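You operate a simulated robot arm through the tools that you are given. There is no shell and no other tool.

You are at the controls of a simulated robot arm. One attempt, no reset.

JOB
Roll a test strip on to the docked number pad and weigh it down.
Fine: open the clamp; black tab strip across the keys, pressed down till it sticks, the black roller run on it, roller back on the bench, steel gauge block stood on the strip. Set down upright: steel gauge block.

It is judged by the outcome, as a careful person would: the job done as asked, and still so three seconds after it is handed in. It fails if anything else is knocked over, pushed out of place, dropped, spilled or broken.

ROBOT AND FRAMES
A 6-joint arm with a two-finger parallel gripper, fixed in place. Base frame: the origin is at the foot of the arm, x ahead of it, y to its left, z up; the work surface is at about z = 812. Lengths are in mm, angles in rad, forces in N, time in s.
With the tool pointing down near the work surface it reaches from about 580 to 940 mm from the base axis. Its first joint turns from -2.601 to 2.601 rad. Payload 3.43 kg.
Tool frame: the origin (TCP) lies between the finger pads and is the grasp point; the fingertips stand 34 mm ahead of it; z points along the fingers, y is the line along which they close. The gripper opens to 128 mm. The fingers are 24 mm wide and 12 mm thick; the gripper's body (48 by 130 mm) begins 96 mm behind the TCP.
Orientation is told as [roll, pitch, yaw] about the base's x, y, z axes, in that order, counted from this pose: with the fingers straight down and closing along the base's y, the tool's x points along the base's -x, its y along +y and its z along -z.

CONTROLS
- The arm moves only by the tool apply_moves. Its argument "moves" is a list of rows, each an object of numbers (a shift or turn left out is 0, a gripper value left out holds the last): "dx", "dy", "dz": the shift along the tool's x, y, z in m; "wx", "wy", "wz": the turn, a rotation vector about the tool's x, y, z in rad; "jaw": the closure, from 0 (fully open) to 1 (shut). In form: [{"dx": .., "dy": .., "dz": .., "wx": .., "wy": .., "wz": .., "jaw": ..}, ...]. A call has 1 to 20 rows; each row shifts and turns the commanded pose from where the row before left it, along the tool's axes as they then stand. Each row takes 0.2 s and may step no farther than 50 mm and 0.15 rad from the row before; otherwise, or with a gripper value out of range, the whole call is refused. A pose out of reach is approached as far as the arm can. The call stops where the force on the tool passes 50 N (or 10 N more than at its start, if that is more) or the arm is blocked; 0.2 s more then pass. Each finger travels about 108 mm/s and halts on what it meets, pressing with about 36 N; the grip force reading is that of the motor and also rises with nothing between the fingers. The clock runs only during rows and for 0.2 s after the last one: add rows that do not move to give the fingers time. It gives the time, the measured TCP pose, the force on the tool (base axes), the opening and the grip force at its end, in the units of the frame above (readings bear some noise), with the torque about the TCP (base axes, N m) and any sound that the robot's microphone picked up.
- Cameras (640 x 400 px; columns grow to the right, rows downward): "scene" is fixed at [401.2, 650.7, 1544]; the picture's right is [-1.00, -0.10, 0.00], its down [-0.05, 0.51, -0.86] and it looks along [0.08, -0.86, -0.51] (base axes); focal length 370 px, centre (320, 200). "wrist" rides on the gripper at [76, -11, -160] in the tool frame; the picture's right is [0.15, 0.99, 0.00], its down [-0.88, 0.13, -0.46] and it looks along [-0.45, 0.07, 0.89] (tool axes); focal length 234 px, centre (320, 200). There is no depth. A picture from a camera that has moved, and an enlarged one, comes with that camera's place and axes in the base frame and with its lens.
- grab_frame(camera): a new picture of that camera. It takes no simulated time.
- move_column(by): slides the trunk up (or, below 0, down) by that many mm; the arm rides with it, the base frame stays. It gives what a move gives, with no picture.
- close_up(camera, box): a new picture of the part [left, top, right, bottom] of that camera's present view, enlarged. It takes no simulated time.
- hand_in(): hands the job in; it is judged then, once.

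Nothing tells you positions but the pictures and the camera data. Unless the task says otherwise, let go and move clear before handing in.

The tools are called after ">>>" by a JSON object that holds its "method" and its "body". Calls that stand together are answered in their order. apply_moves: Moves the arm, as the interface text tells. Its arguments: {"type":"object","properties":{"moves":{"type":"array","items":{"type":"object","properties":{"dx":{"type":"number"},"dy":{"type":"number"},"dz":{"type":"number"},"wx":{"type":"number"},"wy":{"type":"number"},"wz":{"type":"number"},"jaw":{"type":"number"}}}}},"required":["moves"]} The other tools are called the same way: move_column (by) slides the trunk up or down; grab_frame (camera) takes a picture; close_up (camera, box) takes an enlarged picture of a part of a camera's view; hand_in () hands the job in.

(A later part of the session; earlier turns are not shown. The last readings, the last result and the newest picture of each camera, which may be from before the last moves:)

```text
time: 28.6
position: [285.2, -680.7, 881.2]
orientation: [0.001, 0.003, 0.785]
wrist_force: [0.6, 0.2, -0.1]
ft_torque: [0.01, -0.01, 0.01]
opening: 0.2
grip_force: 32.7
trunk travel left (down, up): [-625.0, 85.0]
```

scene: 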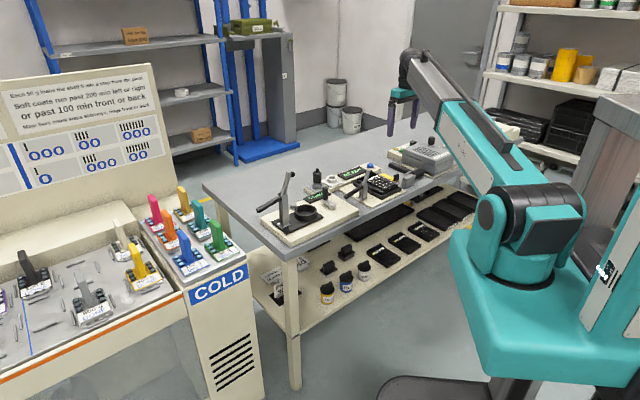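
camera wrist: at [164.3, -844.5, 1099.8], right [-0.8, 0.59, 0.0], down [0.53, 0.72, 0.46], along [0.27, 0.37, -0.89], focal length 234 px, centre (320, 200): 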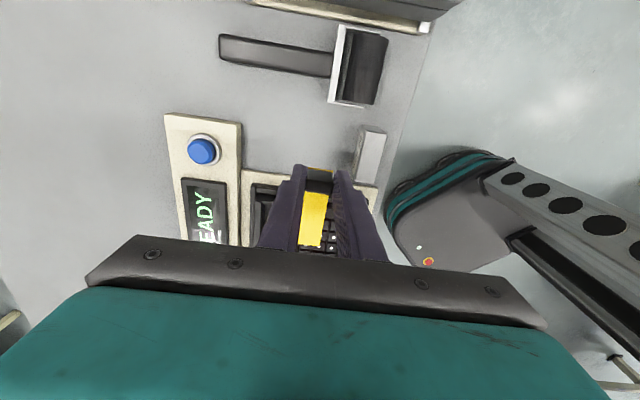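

>>> {"method": "apply_moves", "body": {"moves": [{"dz": 0.0015}, {}]}}

>>> {"method": "apply_moves", "body": {"moves": [{"dz": 0.0015}, {}]}}

>>> {"method": "apply_moves", "body": {"moves": [{"dz": 0.0015}, {}]}}

```text
time: 29.2
position: [284.9, -679.5, 878.3]
orientation: [-0.001, 0.0, 0.784]
wrist_force: [0.2, 0.6, 1.2]
ft_torque: [0.03, -0.01, 0.01]
opening: 0.1
grip_force: 33.0
trunk travel left (down, up): [-625.0, 85.0]
```

```text
time: 29.8
position: [285.4, -680.3, 878.5]
orientation: [0.0, 0.0, 0.785]
wrist_force: [-0.1, -0.7, 2.4]
ft_torque: [-0.02, -0.03, -0.04]
opening: 0.0
grip_force: 32.9
trunk travel left (down, up): [-625.0, 85.0]
```

```text
time: 30.4
position: [283.8, -679.9, 876.9]
orientation: [-0.002, 0.001, 0.785]
wrist_force: [1.1, -1.8, 12.1]
ft_torque: [-0.07, -0.01, -0.02]
opening: 0.0
grip_force: 32.8
trunk travel left (down, up): [-625.0, 85.0]
```

>>> {"method": "apply_moves", "body": {"moves": [{"dz": 0.002}, {}, {}, {}]}}

>>> {"method": "close_up", "body": {"camera": "scene", "box": [355, 160, 415, 205]}}

```text
time: 31.4
position: [283.3, -680.3, 877.7]
orientation: [-0.004, 0.001, 0.785]
wrist_force: [3.1, -4.4, 36.1]
ft_torque: [-0.12, -0.14, 0.0]
opening: 0.0
grip_force: 32.9
trunk travel left (down, up): [-625.0, 85.0]
```

```text
8.89 times, centred on (385, 182) of scene
camera zoom: at [401.2, 650.7, 1544.0], right [-1.0, -0.1, 0.0], down [-0.05, 0.51, -0.86], along [0.08, -0.86, -0.51], focal length 3289 px, centre (-258, 356)
```

zoom: 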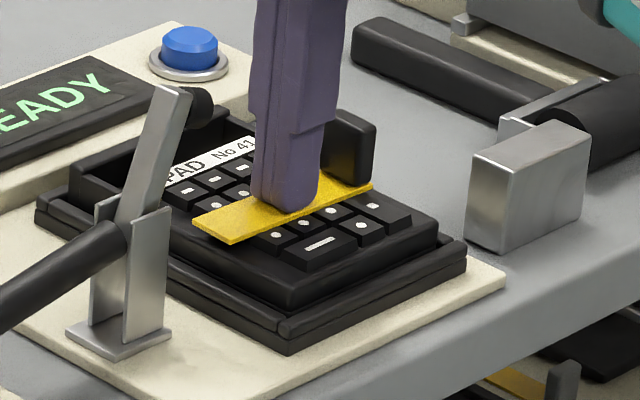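

>>> {"method": "apply_moves", "body": {"moves": [{"dz": -0.008}, {"dx": 0.02}, {"dz": 0.005}, {"dz": 0.002}, {}, {}]}}

>>> {"method": "apply_moves", "body": {"moves": [{"dz": -0.007}, {"dx": -0.02}, {"dx": -0.02}, {"dz": 0.005}, {"dz": 0.002}, {}, {}]}}

>>> {"method": "apply_moves", "body": {"moves": [{"dz": -0.03}, {"dz": -0.04}, {"dz": -0.04}, {}]}}

>>> {"method": "grab_frame", "body": {"camera": "wrist"}}

>>> {"method": "close_up", "body": {"camera": "scene", "box": [345, 150, 425, 210]}}

```text
time: 32.8
position: [272.0, -694.3, 877.2]
orientation: [-0.004, 0.001, 0.786]
wrist_force: [-0.9, -1.0, 22.8]
ft_torque: [-0.01, 0.04, -0.03]
opening: 0.2
grip_force: 33.1
trunk travel left (down, up): [-625.0, 85.0]
```

```text
time: 34.4
position: [300.1, -666.6, 877.4]
orientation: [-0.004, 0.0, 0.787]
wrist_force: [2.8, 1.0, 20.2]
ft_torque: [0.01, -0.11, 0.03]
opening: 0.1
grip_force: 33.3
trunk travel left (down, up): [-625.0, 85.0]
```

```text
time: 35.4
position: [299.9, -664.9, 987.0]
orientation: [0.001, -0.001, 0.786]
wrist_force: [0.6, -0.4, -0.3]
ft_torque: [-0.04, -0.04, 0.03]
opening: 0.1
grip_force: 33.0
trunk travel left (down, up): [-625.0, 85.0]
```

```text
taken
camera wrist: at [253.7, -728.3, 1144.7], right [-0.8, 0.6, 0.0], down [0.53, 0.71, 0.46], along [0.27, 0.37, -0.89], focal length 234 px, centre (320, 200)
```

wrist: 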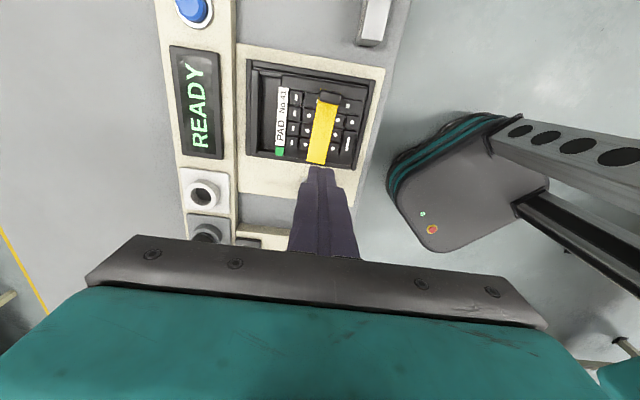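

```text
6.67 times, centred on (385, 180) of scene
camera zoom: at [401.2, 650.7, 1544.0], right [-1.0, -0.1, 0.0], down [-0.05, 0.51, -0.86], along [0.08, -0.86, -0.51], focal length 2467 px, centre (-113, 333)
```

zoom: 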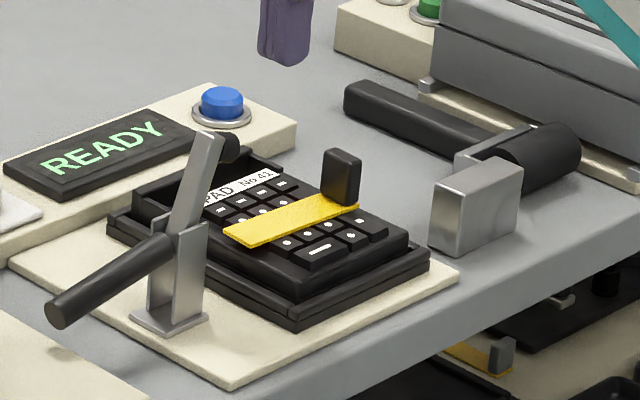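

>>> {"method": "close_up", "body": {"camera": "wrist", "box": [235, 40, 405, 180]}}

```text
2.86 times, centred on (320, 110) of wrist
camera zoom: at [253.7, -728.3, 1144.7], right [-0.8, 0.6, 0.0], down [0.53, 0.71, 0.46], along [0.27, 0.37, -0.89], focal length 669 px, centre (320, 457)
```

zoom: 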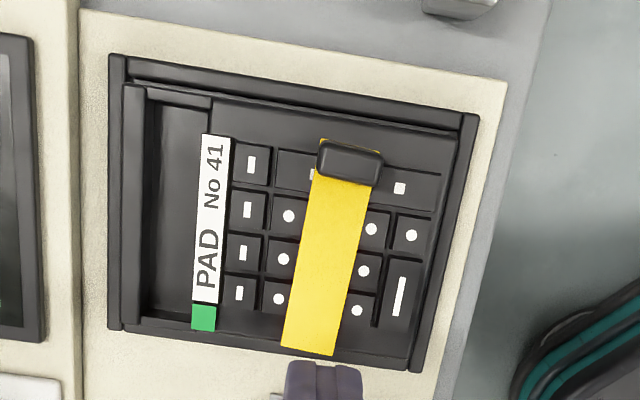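

The strip lies flat across all four columns and has been pressed at three points. Next is the roller: I'll move over its handle, turn to match it and measure it closely.

>>> {"method": "apply_moves", "body": {"moves": [{"dx": 0.0463, "dy": -0.0109, "dz": -0.01, "jaw": 0.5}, {"dx": 0.0463, "dy": -0.0109}, {"dx": 0.0463, "dy": -0.0109}, {"dx": 0.0463, "dy": -0.0109}, {"dx": 0.0462, "dy": -0.0107}, {"wz": 0.131}, {"wz": 0.131}, {"wz": 0.131}, {"wz": 0.131}, {"wz": 0.131}, {"wz": 0.131}, {"wz": 0.131}, {"wz": 0.131}, {"wz": 0.131}, {"wz": 0.131}, {"wz": 0.131}, {"wz": 0.13}, {}]}}

>>> {"method": "grab_frame", "body": {"camera": "wrist"}}

>>> {"method": "close_up", "body": {"camera": "scene", "box": [370, 120, 470, 200]}}

```text
time: 39.2
position: [172.5, -867.6, 995.7]
orientation: [0.001, 0.001, -0.789]
wrist_force: [0.7, -0.4, 1.4]
ft_torque: [-0.04, -0.01, -0.01]
opening: 64.0
grip_force: 0.1
trunk travel left (down, up): [-625.0, 85.0]
```

```text
taken
camera wrist: at [112.2, -823.4, 1153.5], right [0.6, 0.8, 0.0], down [0.71, -0.53, 0.46], along [0.37, -0.27, -0.89], focal length 234 px, centre (320, 200)
```

wrist: 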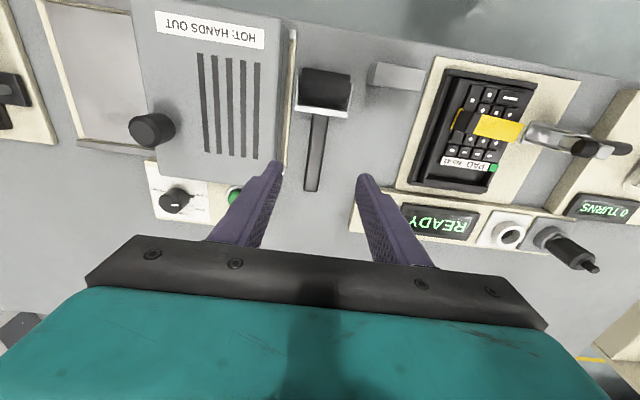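

```text
5.00 times, centred on (420, 160) of scene
camera zoom: at [401.2, 650.7, 1544.0], right [-1.0, -0.1, 0.0], down [-0.05, 0.51, -0.86], along [0.08, -0.86, -0.51], focal length 1850 px, centre (-180, 400)
```

zoom: 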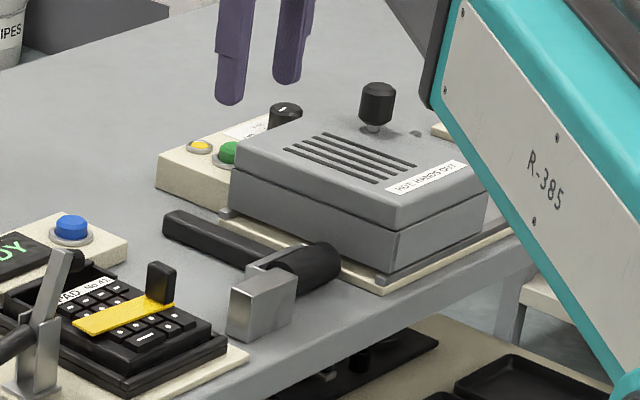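

>>> {"method": "close_up", "body": {"camera": "wrist", "box": [240, 50, 400, 200]}}

>>> {"method": "close_up", "body": {"camera": "scene", "box": [390, 150, 450, 195]}}

```text
2.67 times, centred on (320, 125) of wrist
camera zoom: at [112.2, -823.4, 1153.5], right [0.6, 0.8, 0.0], down [0.71, -0.53, 0.46], along [0.37, -0.27, -0.89], focal length 624 px, centre (320, 400)
```

zoom: 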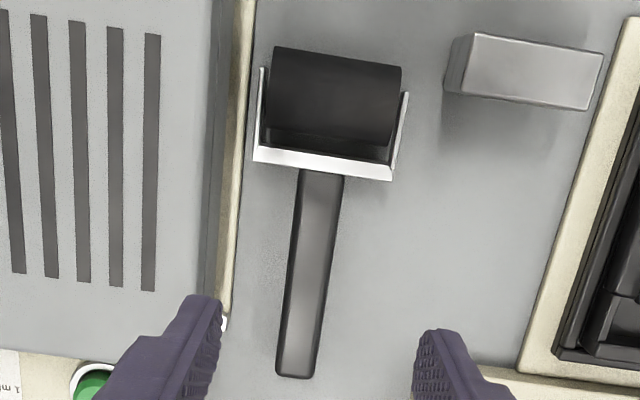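

```text
8.89 times, centred on (420, 172) of scene
camera zoom: at [401.2, 650.7, 1544.0], right [-1.0, -0.1, 0.0], down [-0.05, 0.51, -0.86], along [0.08, -0.86, -0.51], focal length 3289 px, centre (-569, 444)
```

zoom: 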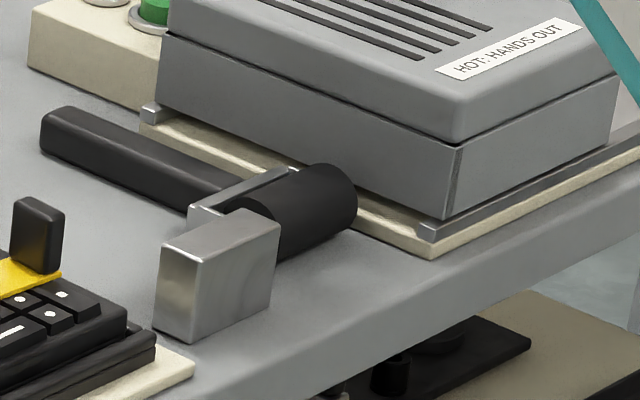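

The roller handle's centreline is at about (169, -866) at the grip point. It slopes slightly, with its end on the bench, and the hot-plate base is about 30 mm to its side. I'll go down with a narrow opening and check clearances.

>>> {"method": "apply_moves", "body": {"moves": [{"dx": 0.0058, "dy": -0.0014, "dz": 0.03, "jaw": 0.65}, {"dz": 0.035}, {"dz": 0.035}, {"dz": 0.025}, {}]}}

>>> {"method": "close_up", "body": {"camera": "wrist", "box": [220, 60, 420, 260]}}

>>> {"method": "close_up", "body": {"camera": "scene", "box": [380, 140, 450, 195]}}

```text
time: 40.4
position: [170.0, -865.4, 869.0]
orientation: [0.0, 0.0, -0.787]
wrist_force: [-0.4, -0.6, 0.2]
ft_torque: [-0.02, -0.02, 0.01]
opening: 44.8
grip_force: 0.0
trunk travel left (down, up): [-625.0, 85.0]
```

```text
2.00 times, centred on (320, 160) of wrist
camera zoom: at [107.9, -820.4, 1027.3], right [0.6, 0.8, 0.0], down [0.71, -0.53, 0.46], along [0.37, -0.27, -0.89], focal length 468 px, centre (320, 280)
```

zoom: 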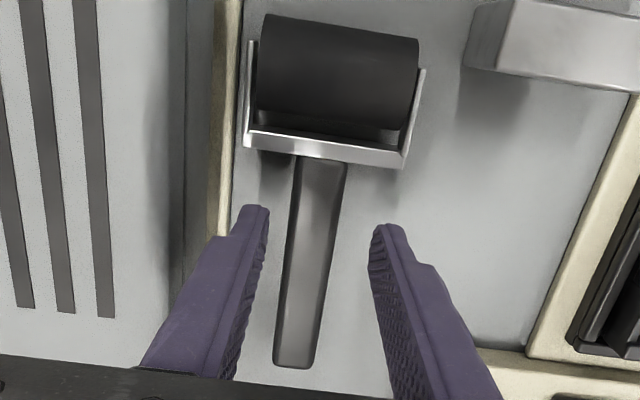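

```text
7.27 times, centred on (415, 168) of scene
camera zoom: at [401.2, 650.7, 1544.0], right [-1.0, -0.1, 0.0], down [-0.05, 0.51, -0.86], along [0.08, -0.86, -0.51], focal length 2691 px, centre (-371, 436)
```

zoom: 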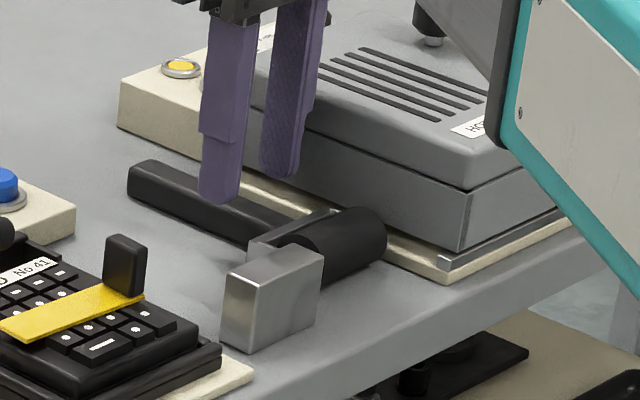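

>>> {"method": "apply_moves", "body": {"moves": [{"dy": -0.0025, "jaw": 0.69}, {"dz": 0.01}, {"dz": 0.008}, {}]}}

>>> {"method": "close_up", "body": {"camera": "wrist", "box": [220, 60, 420, 260]}}

>>> {"method": "close_up", "body": {"camera": "scene", "box": [385, 150, 435, 190]}}

```text
time: 41.4
position: [167.4, -867.3, 851.3]
orientation: [0.002, -0.001, -0.787]
wrist_force: [-0.4, -0.3, -0.3]
ft_torque: [0.04, 0.03, -0.03]
opening: 39.3
grip_force: 0.0
trunk travel left (down, up): [-625.0, 85.0]
```

```text
2.00 times, centred on (320, 160) of wrist
camera zoom: at [105.9, -822.3, 1009.6], right [0.6, 0.8, 0.0], down [0.71, -0.53, 0.46], along [0.37, -0.27, -0.89], focal length 468 px, centre (320, 280)
```

zoom: 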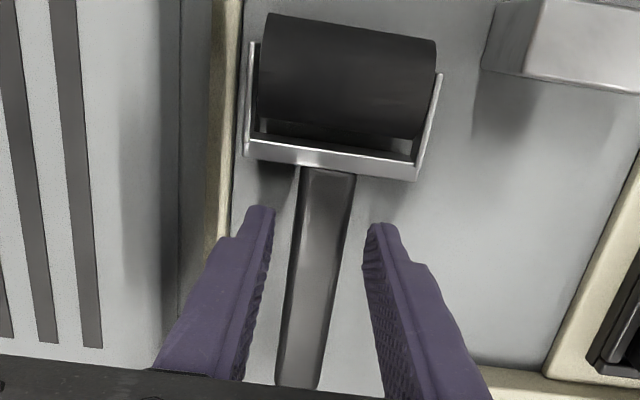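

```text
10.00 times, centred on (410, 170) of scene
camera zoom: at [401.2, 650.7, 1544.0], right [-1.0, -0.1, 0.0], down [-0.05, 0.51, -0.86], along [0.08, -0.86, -0.51], focal length 3700 px, centre (-580, 500)
```

zoom: 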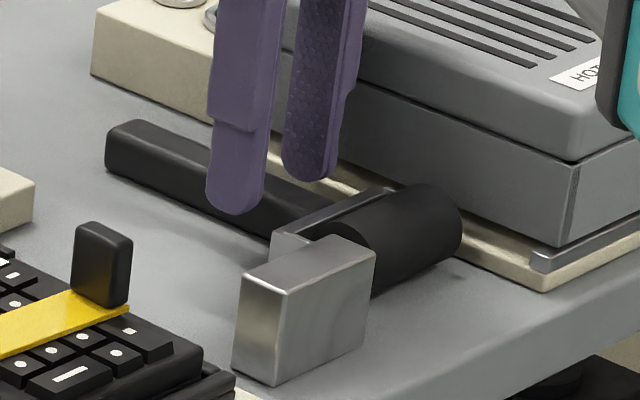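

>>> {"method": "apply_moves", "body": {"moves": [{"dz": 0.004}, {"dz": 0.003}, {}]}}

>>> {"method": "close_up", "body": {"camera": "scene", "box": [385, 150, 435, 190]}}

```text
time: 42.2
position: [166.6, -868.0, 844.0]
orientation: [0.0, -0.001, -0.787]
wrist_force: [0.6, -0.2, 0.1]
ft_torque: [-0.02, 0.03, -0.05]
opening: 39.9
grip_force: 0.1
trunk travel left (down, up): [-625.0, 85.0]
```

```text
10.00 times, centred on (410, 170) of scene
camera zoom: at [401.2, 650.7, 1544.0], right [-1.0, -0.1, 0.0], down [-0.05, 0.51, -0.86], along [0.08, -0.86, -0.51], focal length 3700 px, centre (-580, 500)
```

zoom: 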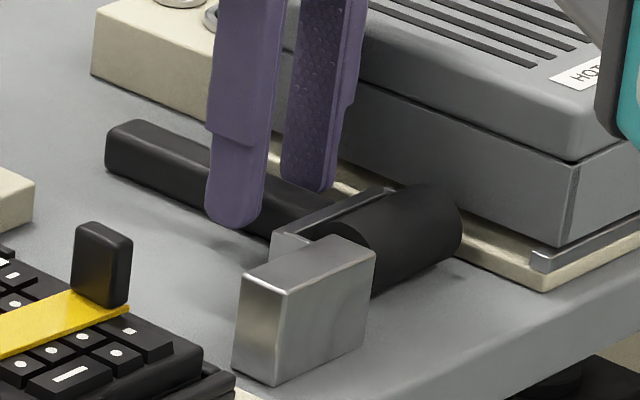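

Tips are beside the handle with no contact force. I'll close on it.

>>> {"method": "apply_moves", "body": {"moves": [{"dz": 0.001, "jaw": 1}, {}, {}, {}]}}

>>> {"method": "close_up", "body": {"camera": "wrist", "box": [220, 60, 420, 260]}}

```text
time: 43.2
position: [167.5, -865.8, 844.4]
orientation: [-0.002, -0.002, -0.786]
wrist_force: [-1.1, -3.6, 9.2]
ft_torque: [0.19, 0.25, 0.1]
opening: 23.2
grip_force: 35.4
trunk travel left (down, up): [-625.0, 85.0]
```

```text
2.00 times, centred on (320, 160) of wrist
camera zoom: at [105.5, -821.5, 1002.8], right [0.6, 0.8, 0.0], down [0.71, -0.53, 0.46], along [0.37, -0.27, -0.89], focal length 468 px, centre (320, 280)
```

zoom: 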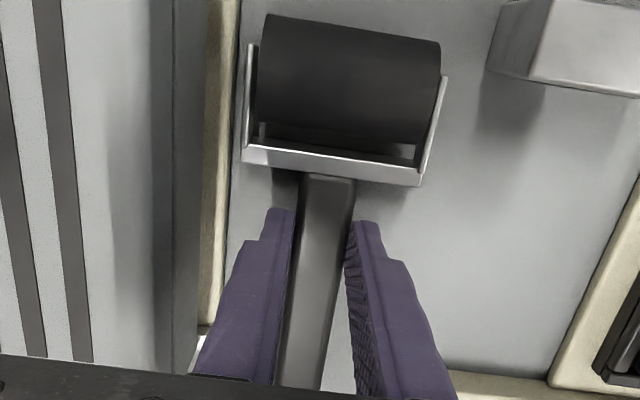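

>>> {"method": "apply_moves", "body": {"moves": [{"dz": -0.005}, {"dz": -0.01}, {}]}}

>>> {"method": "close_up", "body": {"camera": "scene", "box": [385, 140, 445, 190]}}

>>> {"method": "close_up", "body": {"camera": "wrist", "box": [220, 60, 420, 260]}}

```text
time: 44.0
position: [166.8, -868.0, 858.1]
orientation: [-0.001, -0.001, -0.786]
wrist_force: [1.0, 0.5, -0.8]
ft_torque: [-0.03, -0.02, 0.03]
opening: 23.3
grip_force: 36.0
trunk travel left (down, up): [-625.0, 85.0]
```

```text
8.00 times, centred on (415, 165) of scene
camera zoom: at [401.2, 650.7, 1544.0], right [-1.0, -0.1, 0.0], down [-0.05, 0.51, -0.86], along [0.08, -0.86, -0.51], focal length 2960 px, centre (-440, 480)
```

zoom: 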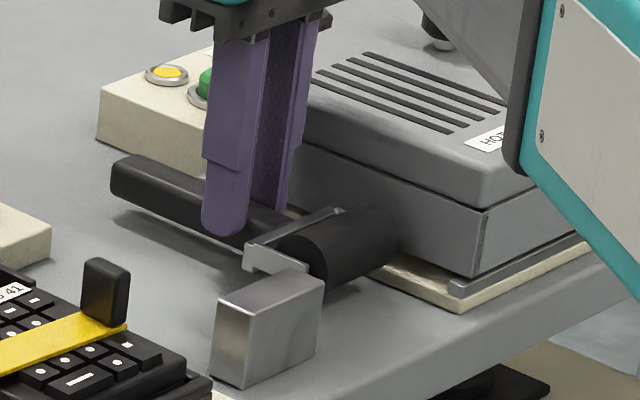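

```text
2.00 times, centred on (320, 160) of wrist
camera zoom: at [105.2, -821.8, 1016.5], right [0.6, 0.8, 0.0], down [0.71, -0.53, 0.46], along [0.37, -0.27, -0.89], focal length 468 px, centre (320, 280)
```

zoom: 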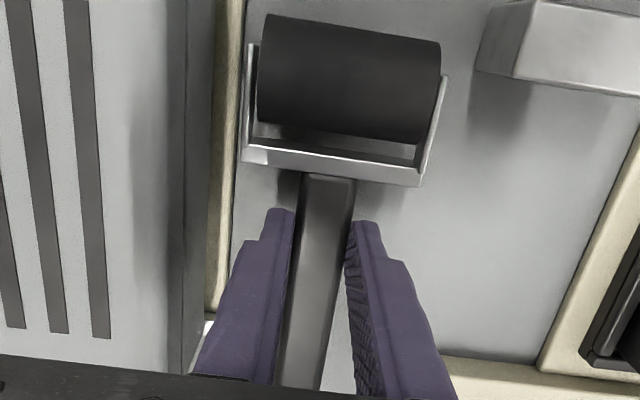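

The roller is held firmly and doesn't slip. I'll lift it well clear and turn it so the handle points away from the clamp.

>>> {"method": "apply_moves", "body": {"moves": [{"dz": -0.031}, {"dz": -0.031}, {"dz": -0.031}, {"dz": -0.031}, {"wz": 0.131}, {"wz": 0.131}, {"wz": 0.131}, {"wz": 0.131}, {"wz": 0.131}, {"wz": 0.131}, {"wz": 0.131}, {"wz": 0.131}, {"wz": 0.131}, {"wz": 0.131}, {"wz": 0.131}, {"wz": 0.13}, {}]}}

>>> {"method": "grab_frame", "body": {"camera": "scene"}}

>>> {"method": "grab_frame", "body": {"camera": "wrist"}}

```text
time: 47.6
position: [165.9, -866.9, 983.5]
orientation: [0.001, 0.001, -2.361]
wrist_force: [0.1, 0.2, -2.0]
ft_torque: [0.0, 0.0, -0.01]
opening: 23.2
grip_force: 36.0
trunk travel left (down, up): [-625.0, 85.0]
```

```text
taken
```

scene: 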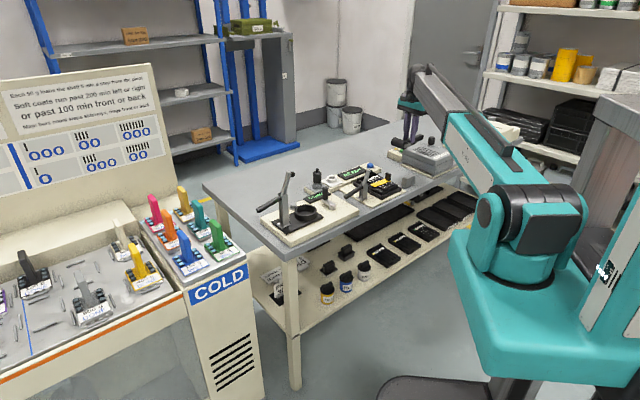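

```text
taken
camera wrist: at [212.2, -806.9, 1141.6], right [0.8, -0.6, 0.0], down [-0.53, -0.71, 0.46], along [-0.27, -0.36, -0.89], focal length 234 px, centre (320, 200)
```

wrist: 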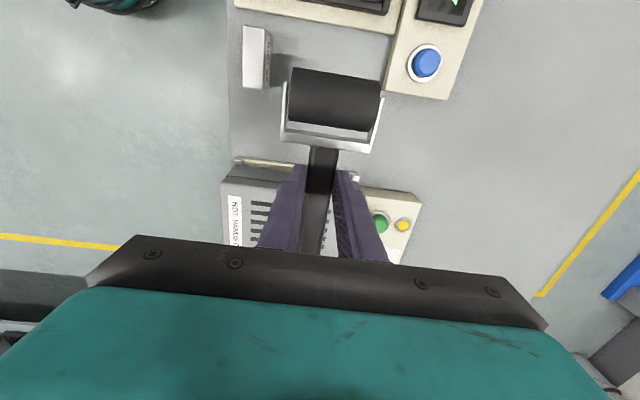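

Orientation reached. I'll tilt the handle end up about 40° so the handle clears the strip's tab, then move over the pad.

>>> {"method": "apply_moves", "body": {"moves": [{"wy": -0.14}, {"wy": -0.14}, {"wy": -0.14}, {"wy": -0.14}, {"wy": -0.14}, {}]}}

>>> {"method": "close_up", "body": {"camera": "scene", "box": [360, 90, 460, 200]}}

>>> {"method": "grab_frame", "body": {"camera": "wrist"}}

```text
time: 49.0
position: [167.2, -866.7, 983.5]
orientation: [0.0, -0.702, -2.359]
wrist_force: [-0.1, 0.2, -1.6]
ft_torque: [0.03, -0.04, 0.0]
opening: 23.2
grip_force: 36.1
trunk travel left (down, up): [-625.0, 85.0]
```

```text
3.64 times, centred on (410, 145) of scene
camera zoom: at [401.2, 650.7, 1544.0], right [-1.0, -0.1, 0.0], down [-0.05, 0.51, -0.86], along [0.08, -0.86, -0.51], focal length 1346 px, centre (-7, 400)
```

zoom: 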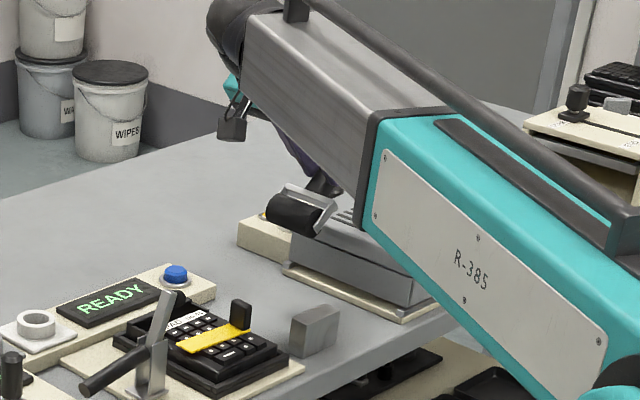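

```text
taken
camera wrist: at [272.9, -746.5, 1055.1], right [0.78, -0.62, -0.09], down [-0.18, -0.36, 0.92], along [-0.6, -0.7, -0.39], focal length 234 px, centre (320, 200)
```

wrist: 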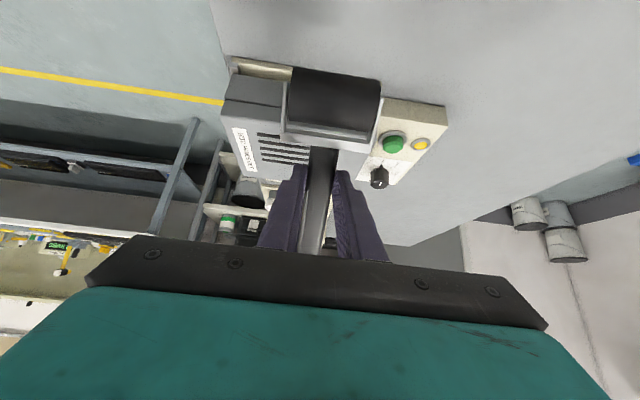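

>>> {"method": "apply_moves", "body": {"moves": [{"dx": 0.0315, "dy": -0.0096, "dz": -0.0265}, {"dx": 0.0315, "dy": -0.0096, "dz": -0.0265}, {"dx": 0.0315, "dy": -0.0096, "dz": -0.0265}, {"dx": 0.0315, "dy": -0.0096, "dz": -0.0265}, {"dx": 0.0315, "dy": -0.0096, "dz": -0.0265}, {}]}}

>>> {"method": "close_up", "body": {"camera": "scene", "box": [320, 90, 460, 210]}}

>>> {"method": "grab_frame", "body": {"camera": "wrist"}}

```text
time: 50.4
position: [279.7, -686.1, 985.0]
orientation: [0.001, -0.698, -2.359]
wrist_force: [-0.4, -0.2, -1.5]
ft_torque: [0.01, 0.04, 0.01]
opening: 22.8
grip_force: 36.2
trunk travel left (down, up): [-625.0, 85.0]
```

```text
3.33 times, centred on (390, 150) of scene
camera zoom: at [401.2, 650.7, 1544.0], right [-1.0, -0.1, 0.0], down [-0.05, 0.51, -0.86], along [0.08, -0.86, -0.51], focal length 1233 px, centre (87, 367)
```

zoom: 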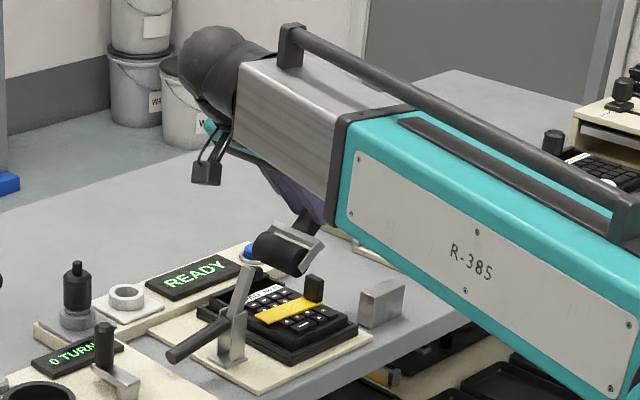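

```text
taken
camera wrist: at [384.5, -565.2, 1056.2], right [0.78, -0.62, -0.09], down [-0.18, -0.36, 0.92], along [-0.6, -0.69, -0.39], focal length 234 px, centre (320, 200)
```

wrist: 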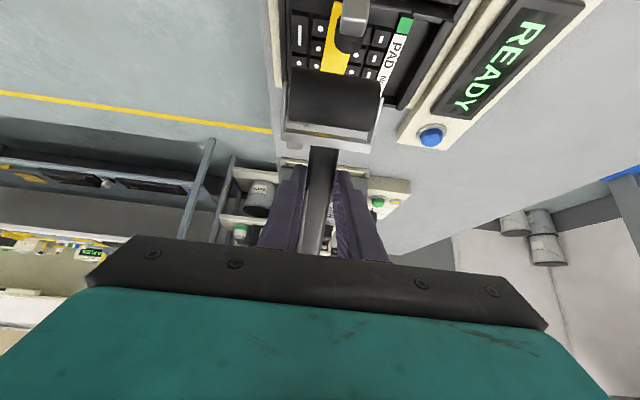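

>>> {"method": "apply_moves", "body": {"moves": [{"dx": 0.0097, "dz": 0.0115}, {"dx": 0.0097, "dz": 0.0115}, {"dx": 0.0097, "dz": 0.0115}, {}]}}

>>> {"method": "close_up", "body": {"camera": "scene", "box": [340, 120, 440, 210]}}

>>> {"method": "close_up", "body": {"camera": "wrist", "box": [240, 0, 440, 200]}}

```text
time: 51.4
position: [279.1, -687.5, 938.2]
orientation: [0.0, -0.7, -2.359]
wrist_force: [-0.1, 0.8, -2.2]
ft_torque: [0.0, 0.0, 0.01]
opening: 23.0
grip_force: 36.2
trunk travel left (down, up): [-625.0, 85.0]
```

```text
4.44 times, centred on (390, 165) of scene
camera zoom: at [401.2, 650.7, 1544.0], right [-1.0, -0.1, 0.0], down [-0.05, 0.51, -0.86], along [0.08, -0.86, -0.51], focal length 1644 px, centre (9, 356)
```

zoom: 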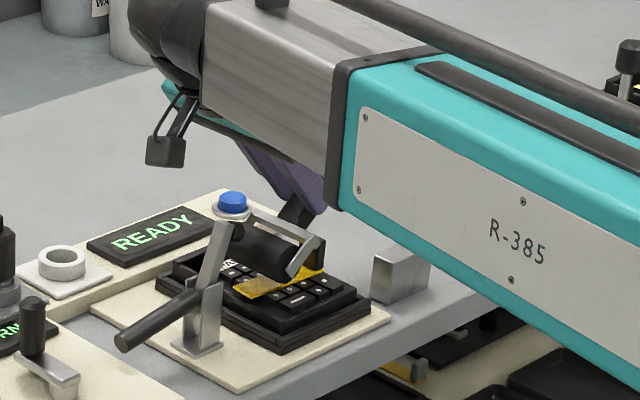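

```text
2.00 times, centred on (340, 100) of wrist
camera zoom: at [384.9, -566.2, 1010.0], right [0.78, -0.62, -0.09], down [-0.18, -0.36, 0.92], along [-0.6, -0.69, -0.39], focal length 468 px, centre (280, 400)
```

zoom: 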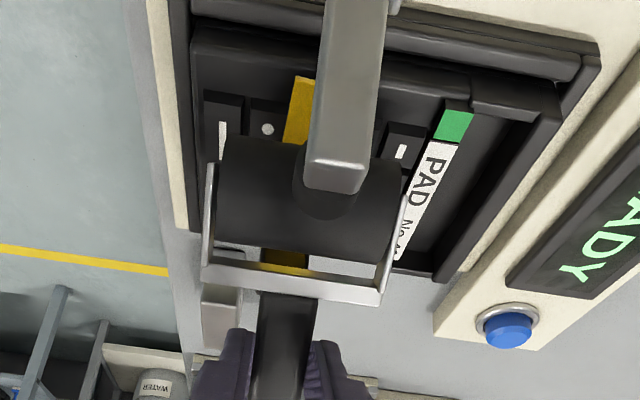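

>>> {"method": "apply_moves", "body": {"moves": [{"dx": 0.0048, "dz": 0.0057}, {"dx": 0.0048, "dz": 0.0057}, {}]}}

>>> {"method": "close_up", "body": {"camera": "scene", "box": [350, 150, 420, 210]}}

>>> {"method": "close_up", "body": {"camera": "wrist", "box": [240, 0, 440, 200]}}

```text
time: 52.2
position: [279.6, -686.6, 922.7]
orientation: [-0.001, -0.699, -2.36]
wrist_force: [-0.6, -0.3, -1.9]
ft_torque: [-0.01, -0.02, 0.02]
opening: 23.4
grip_force: 36.4
trunk travel left (down, up): [-625.0, 85.0]
```

```text
6.67 times, centred on (385, 180) of scene
camera zoom: at [401.2, 650.7, 1544.0], right [-1.0, -0.1, 0.0], down [-0.05, 0.51, -0.86], along [0.08, -0.86, -0.51], focal length 2467 px, centre (-113, 333)
```

zoom: 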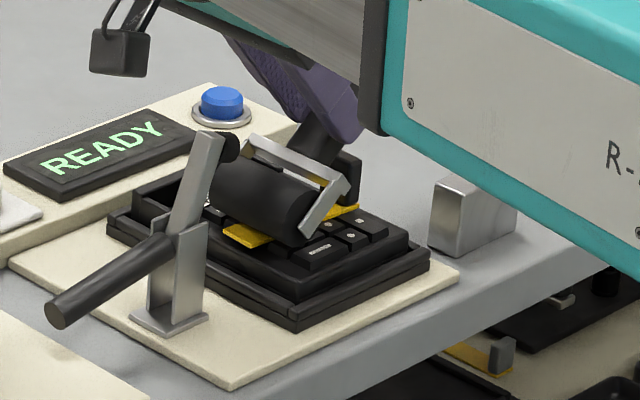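

```text
2.00 times, centred on (340, 100) of wrist
camera zoom: at [385.3, -566.8, 995.3], right [0.78, -0.62, -0.09], down [-0.18, -0.36, 0.92], along [-0.6, -0.69, -0.39], focal length 468 px, centre (280, 400)
```

zoom: 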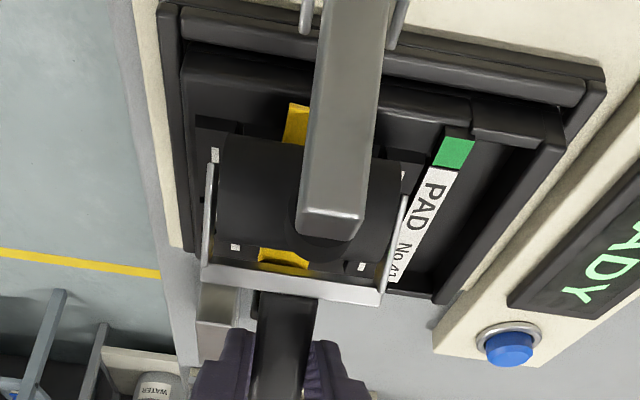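

>>> {"method": "apply_moves", "body": {"moves": [{"dx": 0.0026, "dz": 0.0031}, {}]}}

>>> {"method": "apply_moves", "body": {"moves": [{"dx": 0.0013, "dz": 0.0015}, {}]}}

>>> {"method": "close_up", "body": {"camera": "scene", "box": [360, 160, 410, 200]}}

```text
time: 52.8
position: [278.4, -687.2, 920.6]
orientation: [0.002, -0.702, -2.361]
wrist_force: [1.9, -0.4, 18.7]
ft_torque: [0.38, -0.54, -0.05]
opening: 23.3
grip_force: 35.8
trunk travel left (down, up): [-625.0, 85.0]
```

```text
time: 53.4
position: [278.7, -686.3, 918.7]
orientation: [0.002, -0.7, -2.359]
wrist_force: [0.3, -0.8, 17.4]
ft_torque: [0.41, -0.49, 0.0]
opening: 23.2
grip_force: 36.0
trunk travel left (down, up): [-625.0, 85.0]
```

```text
10.00 times, centred on (385, 180) of scene
camera zoom: at [401.2, 650.7, 1544.0], right [-1.0, -0.1, 0.0], down [-0.05, 0.51, -0.86], along [0.08, -0.86, -0.51], focal length 3700 px, centre (-330, 400)
```

zoom: 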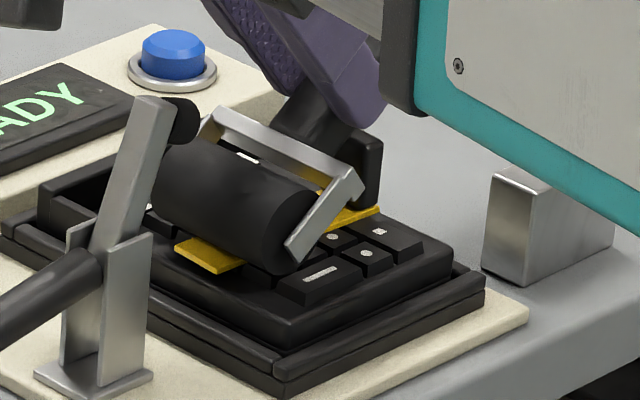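

The drum presses on the strip with about 18 N. I'll roll it along the strip, first toward the tab and then back toward the clamp end.

>>> {"method": "apply_moves", "body": {"moves": [{"dx": -0.00306, "dz": 0.00258}, {"dx": -0.00306, "dz": 0.00258}, {"dx": -0.00306, "dz": 0.00258}, {"dx": -0.00306, "dz": 0.00258}, {}]}}

>>> {"method": "close_up", "body": {"camera": "scene", "box": [360, 160, 410, 200]}}

>>> {"method": "close_up", "body": {"camera": "wrist", "box": [240, 0, 440, 200]}}

```text
time: 54.6
position: [268.3, -698.3, 918.1]
orientation: [0.003, -0.702, -2.359]
wrist_force: [5.5, 5.8, 15.5]
ft_torque: [0.49, -0.29, -0.09]
opening: 23.2
grip_force: 35.9
trunk travel left (down, up): [-625.0, 85.0]
```

```text
10.00 times, centred on (385, 180) of scene
camera zoom: at [401.2, 650.7, 1544.0], right [-1.0, -0.1, 0.0], down [-0.05, 0.51, -0.86], along [0.08, -0.86, -0.51], focal length 3700 px, centre (-330, 400)
```

zoom: 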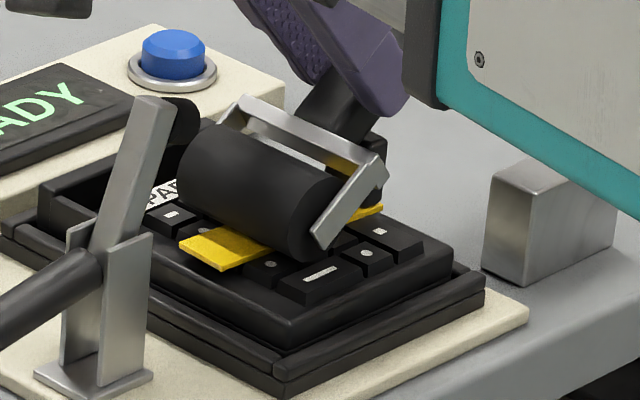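

```text
2.00 times, centred on (340, 100) of wrist
camera zoom: at [374.0, -577.5, 990.0], right [0.78, -0.62, -0.09], down [-0.18, -0.36, 0.92], along [-0.6, -0.7, -0.39], focal length 468 px, centre (280, 400)
```

zoom: 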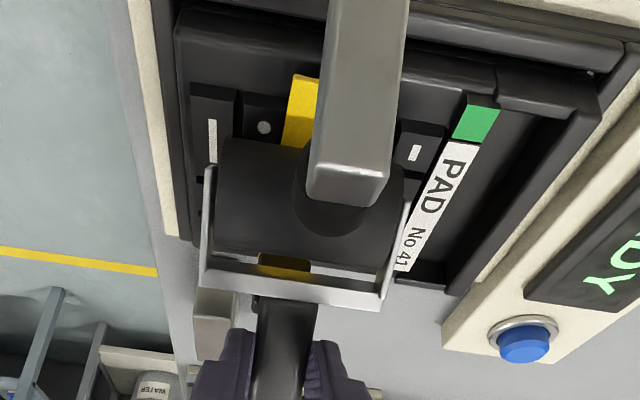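

>>> {"method": "close_up", "body": {"camera": "scene", "box": [370, 175, 400, 195]}}

>>> {"method": "close_up", "body": {"camera": "wrist", "box": [310, 20, 400, 110]}}

```text
16.00 times, centred on (385, 185) of scene
camera zoom: at [401.2, 650.7, 1544.0], right [-1.0, -0.1, 0.0], down [-0.05, 0.51, -0.86], along [0.08, -0.86, -0.51], focal length 5920 px, centre (-720, 440)
```

zoom: 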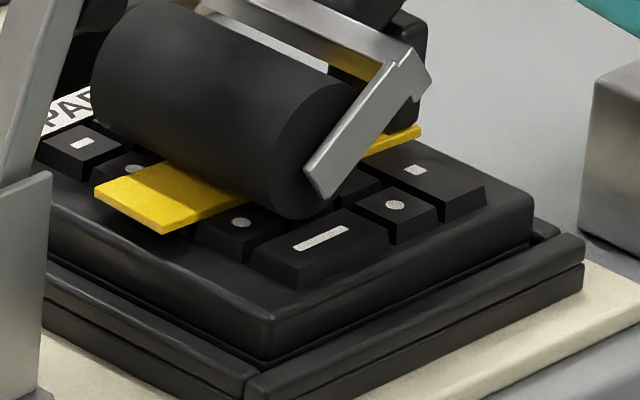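

```text
4.44 times, centred on (355, 65) of wrist
camera zoom: at [374.0, -577.5, 990.0], right [0.78, -0.62, -0.09], down [-0.18, -0.36, 0.92], along [-0.6, -0.7, -0.39], focal length 1041 px, centre (164, 800)
```

zoom: 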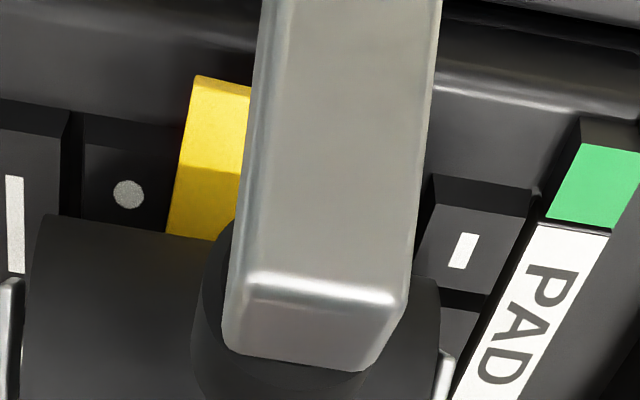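

The strip stays put while the drum runs over it. I'll roll back toward the clamp end.

>>> {"method": "apply_moves", "body": {"moves": [{"dx": 0.00306, "dz": -0.00258}, {"dx": 0.00306, "dz": -0.00258}, {"dx": 0.00306, "dz": -0.00258}, {"dx": 0.00306, "dz": -0.00258}, {"dx": 0.00306, "dz": -0.00258}, {"dx": 0.00306, "dz": -0.00258}, {}]}}

>>> {"method": "close_up", "body": {"camera": "scene", "box": [360, 160, 410, 200]}}

>>> {"method": "close_up", "body": {"camera": "wrist", "box": [240, 0, 440, 200]}}

```text
time: 56.2
position: [283.4, -682.5, 917.6]
orientation: [0.003, -0.701, -2.359]
wrist_force: [-0.3, 0.0, 16.0]
ft_torque: [0.45, -0.45, 0.02]
opening: 22.9
grip_force: 35.6
trunk travel left (down, up): [-625.0, 85.0]
```

```text
10.00 times, centred on (385, 180) of scene
camera zoom: at [401.2, 650.7, 1544.0], right [-1.0, -0.1, 0.0], down [-0.05, 0.51, -0.86], along [0.08, -0.86, -0.51], focal length 3700 px, centre (-330, 400)
```

zoom: 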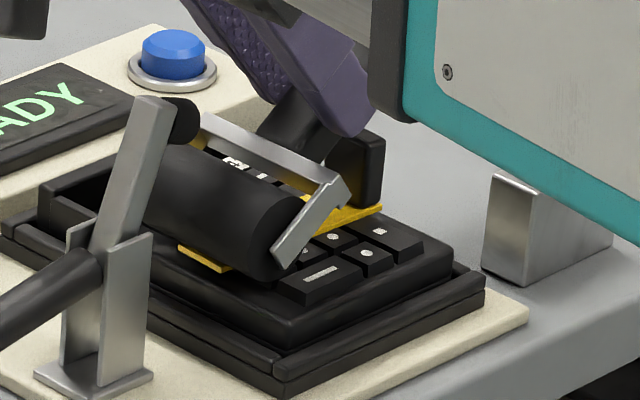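

```text
2.00 times, centred on (340, 100) of wrist
camera zoom: at [389.9, -560.8, 988.8], right [0.78, -0.62, -0.09], down [-0.18, -0.36, 0.92], along [-0.6, -0.7, -0.39], focal length 468 px, centre (280, 400)
```

zoom: 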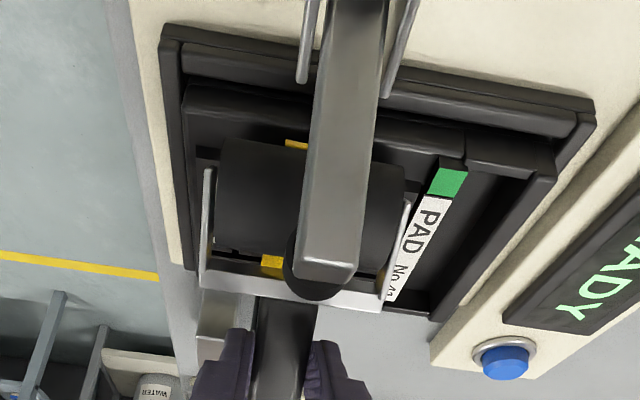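

>>> {"method": "apply_moves", "body": {"moves": [{"dx": -0.00306, "dz": 0.00258}, {"dx": -0.00306, "dz": 0.00258}, {"dx": -0.00306, "dz": 0.00258}, {"dx": -0.00306, "dz": 0.00258}, {"dx": -0.00306, "dz": 0.00258}]}}

>>> {"method": "close_up", "body": {"camera": "scene", "box": [375, 165, 405, 190]}}

```text
time: 57.4
position: [270.7, -697.2, 918.3]
orientation: [0.0, -0.699, -2.357]
wrist_force: [0.4, 3.2, 6.4]
ft_torque: [0.33, -0.05, 0.03]
opening: 23.2
grip_force: 35.8
trunk travel left (down, up): [-625.0, 85.0]
```

```text
16.00 times, centred on (390, 178) of scene
camera zoom: at [401.2, 650.7, 1544.0], right [-1.0, -0.1, 0.0], down [-0.05, 0.51, -0.86], along [0.08, -0.86, -0.51], focal length 5920 px, centre (-800, 560)
```

zoom: 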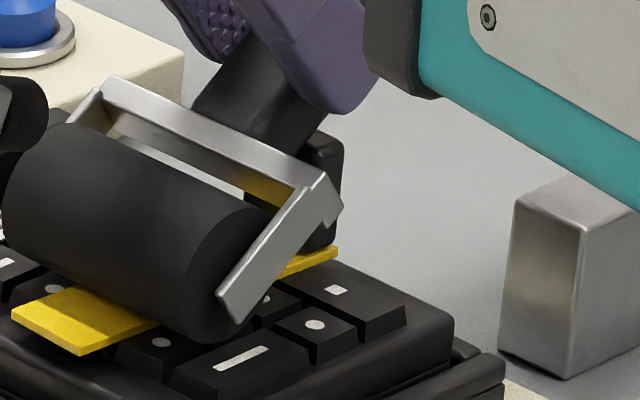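

>>> {"method": "apply_moves", "body": {"moves": [{"dx": 0.0005, "dz": 0.0006}, {"dx": 0.00306, "dz": -0.00258}, {"dx": 0.00306, "dz": -0.00258}, {"dx": 0.00306, "dz": -0.00258}, {"dx": 0.00306, "dz": -0.00258}, {"dx": 0.00306, "dz": -0.00258}, {"dx": 0.00306, "dz": -0.00258}]}}

>>> {"method": "apply_moves", "body": {"moves": [{"dx": -0.00306, "dz": 0.00258}, {"dx": -0.00306, "dz": 0.00258}, {"dx": -0.00306, "dz": 0.00258}, {"dx": -0.00306, "dz": 0.00258}, {"dx": -0.00306, "dz": 0.00258}]}}

>>> {"method": "close_up", "body": {"camera": "scene", "box": [360, 160, 410, 200]}}

>>> {"method": "close_up", "body": {"camera": "wrist", "box": [240, 0, 440, 200]}}

```text
time: 59.0
position: [287.5, -679.5, 916.5]
orientation: [0.002, -0.7, -2.359]
wrist_force: [0.2, -0.7, 6.6]
ft_torque: [0.2, -0.17, -0.04]
opening: 23.3
grip_force: 36.0
trunk travel left (down, up): [-625.0, 85.0]
```

```text
time: 60.2
position: [273.1, -693.6, 917.4]
orientation: [-0.001, -0.701, -2.358]
wrist_force: [-0.2, 0.3, 5.2]
ft_torque: [0.22, -0.13, -0.02]
opening: 23.3
grip_force: 36.1
trunk travel left (down, up): [-625.0, 85.0]
```

```text
10.00 times, centred on (385, 180) of scene
camera zoom: at [401.2, 650.7, 1544.0], right [-1.0, -0.1, 0.0], down [-0.05, 0.51, -0.86], along [0.08, -0.86, -0.51], focal length 3700 px, centre (-330, 400)
```

zoom: 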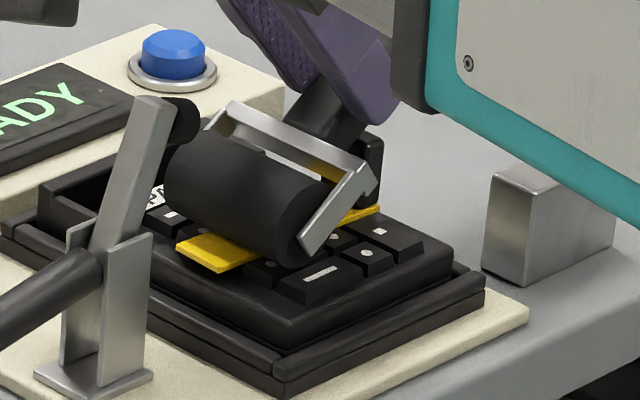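

```text
2.00 times, centred on (340, 100) of wrist
camera zoom: at [379.0, -572.4, 989.0], right [0.78, -0.62, -0.09], down [-0.18, -0.36, 0.92], along [-0.6, -0.69, -0.39], focal length 468 px, centre (280, 400)
```

zoom: 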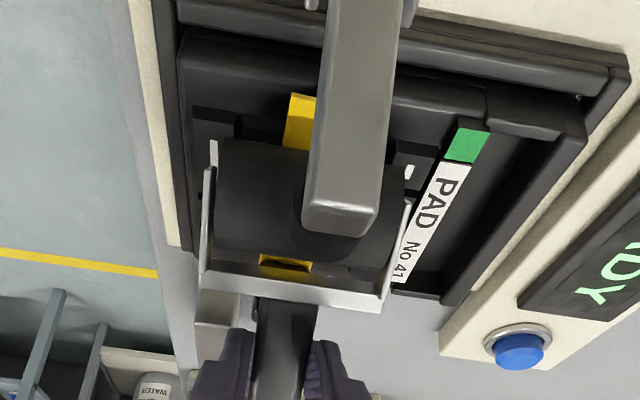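

>>> {"method": "close_up", "body": {"camera": "scene", "box": [380, 165, 404, 185]}}

>>> {"method": "close_up", "body": {"camera": "wrist", "box": [280, 110, 380, 180]}}

```text
16.00 times, centred on (392, 175) of scene
camera zoom: at [401.2, 650.7, 1544.0], right [-1.0, -0.1, 0.0], down [-0.05, 0.51, -0.86], along [0.08, -0.86, -0.51], focal length 5920 px, centre (-832, 600)
```

zoom: 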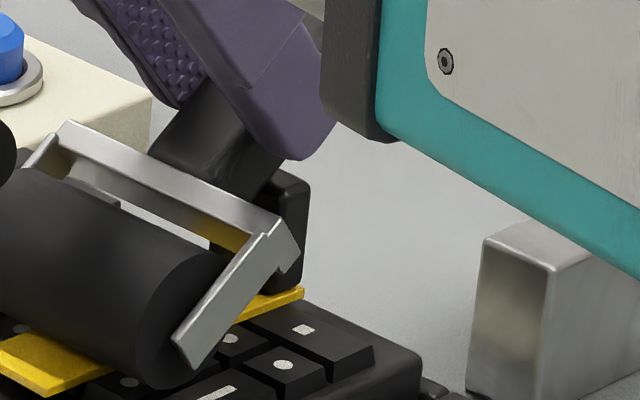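

```text
5.71 times, centred on (330, 145) of wrist
camera zoom: at [379.0, -572.4, 989.0], right [0.78, -0.62, -0.09], down [-0.18, -0.36, 0.92], along [-0.6, -0.69, -0.39], focal length 1338 px, centre (263, 514)
```

zoom: 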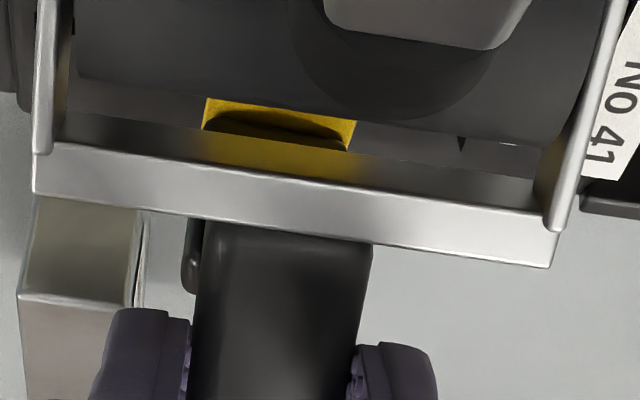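

>>> {"method": "apply_moves", "body": {"moves": [{"dx": -0.0025, "dz": 0.0021}, {"dx": -0.0025, "dz": 0.0021}, {"dx": -0.0025, "dz": 0.0021}, {}]}}

>>> {"method": "close_up", "body": {"camera": "scene", "box": [375, 165, 405, 190]}}

```text
time: 61.2
position: [267.0, -699.4, 917.4]
orientation: [0.002, -0.701, -2.36]
wrist_force: [3.8, 4.8, 10.1]
ft_torque: [0.3, -0.15, -0.03]
opening: 23.1
grip_force: 35.9
trunk travel left (down, up): [-625.0, 85.0]
```

```text
16.00 times, centred on (390, 178) of scene
camera zoom: at [401.2, 650.7, 1544.0], right [-1.0, -0.1, 0.0], down [-0.05, 0.51, -0.86], along [0.08, -0.86, -0.51], focal length 5920 px, centre (-800, 560)
```

zoom: 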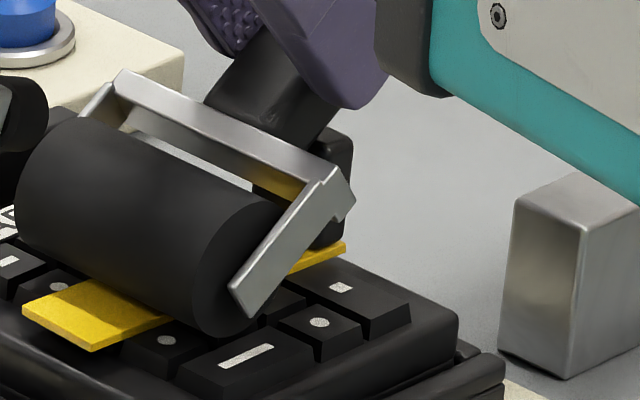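

The handle begins to touch the tab here, so this is the limit on this side. I'll run the drum the other way, toward the clamp end.

>>> {"method": "apply_moves", "body": {"moves": [{"dx": 0.00306, "dz": -0.00258}, {"dx": 0.00306, "dz": -0.00258}, {"dx": 0.00306, "dz": -0.00258}, {"dx": 0.00306, "dz": -0.00258}, {"dx": 0.00306, "dz": -0.00258}, {"dx": 0.00306, "dz": -0.00258}, {"dx": 0.00306, "dz": -0.00258}]}}

>>> {"method": "close_up", "body": {"camera": "scene", "box": [375, 165, 405, 190]}}

>>> {"method": "close_up", "body": {"camera": "scene", "box": [360, 160, 410, 200]}}

```text
time: 62.8
position: [286.8, -679.7, 917.0]
orientation: [0.001, -0.7, -2.358]
wrist_force: [-1.2, 0.5, 7.7]
ft_torque: [0.28, -0.2, 0.02]
opening: 23.2
grip_force: 35.9
trunk travel left (down, up): [-625.0, 85.0]
```

```text
16.00 times, centred on (390, 178) of scene
camera zoom: at [401.2, 650.7, 1544.0], right [-1.0, -0.1, 0.0], down [-0.05, 0.51, -0.86], along [0.08, -0.86, -0.51], focal length 5920 px, centre (-800, 560)
```

zoom: 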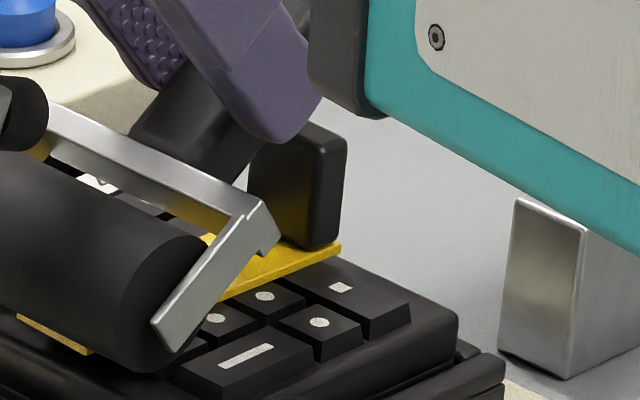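

```text
10.00 times, centred on (385, 180) of scene
camera zoom: at [401.2, 650.7, 1544.0], right [-1.0, -0.1, 0.0], down [-0.05, 0.51, -0.86], along [0.08, -0.86, -0.51], focal length 3700 px, centre (-330, 400)
```

zoom: 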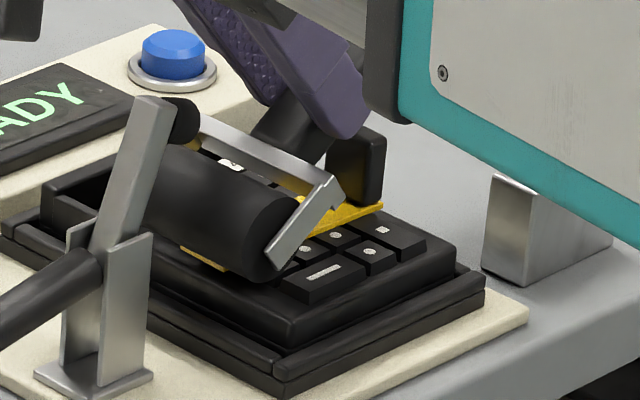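

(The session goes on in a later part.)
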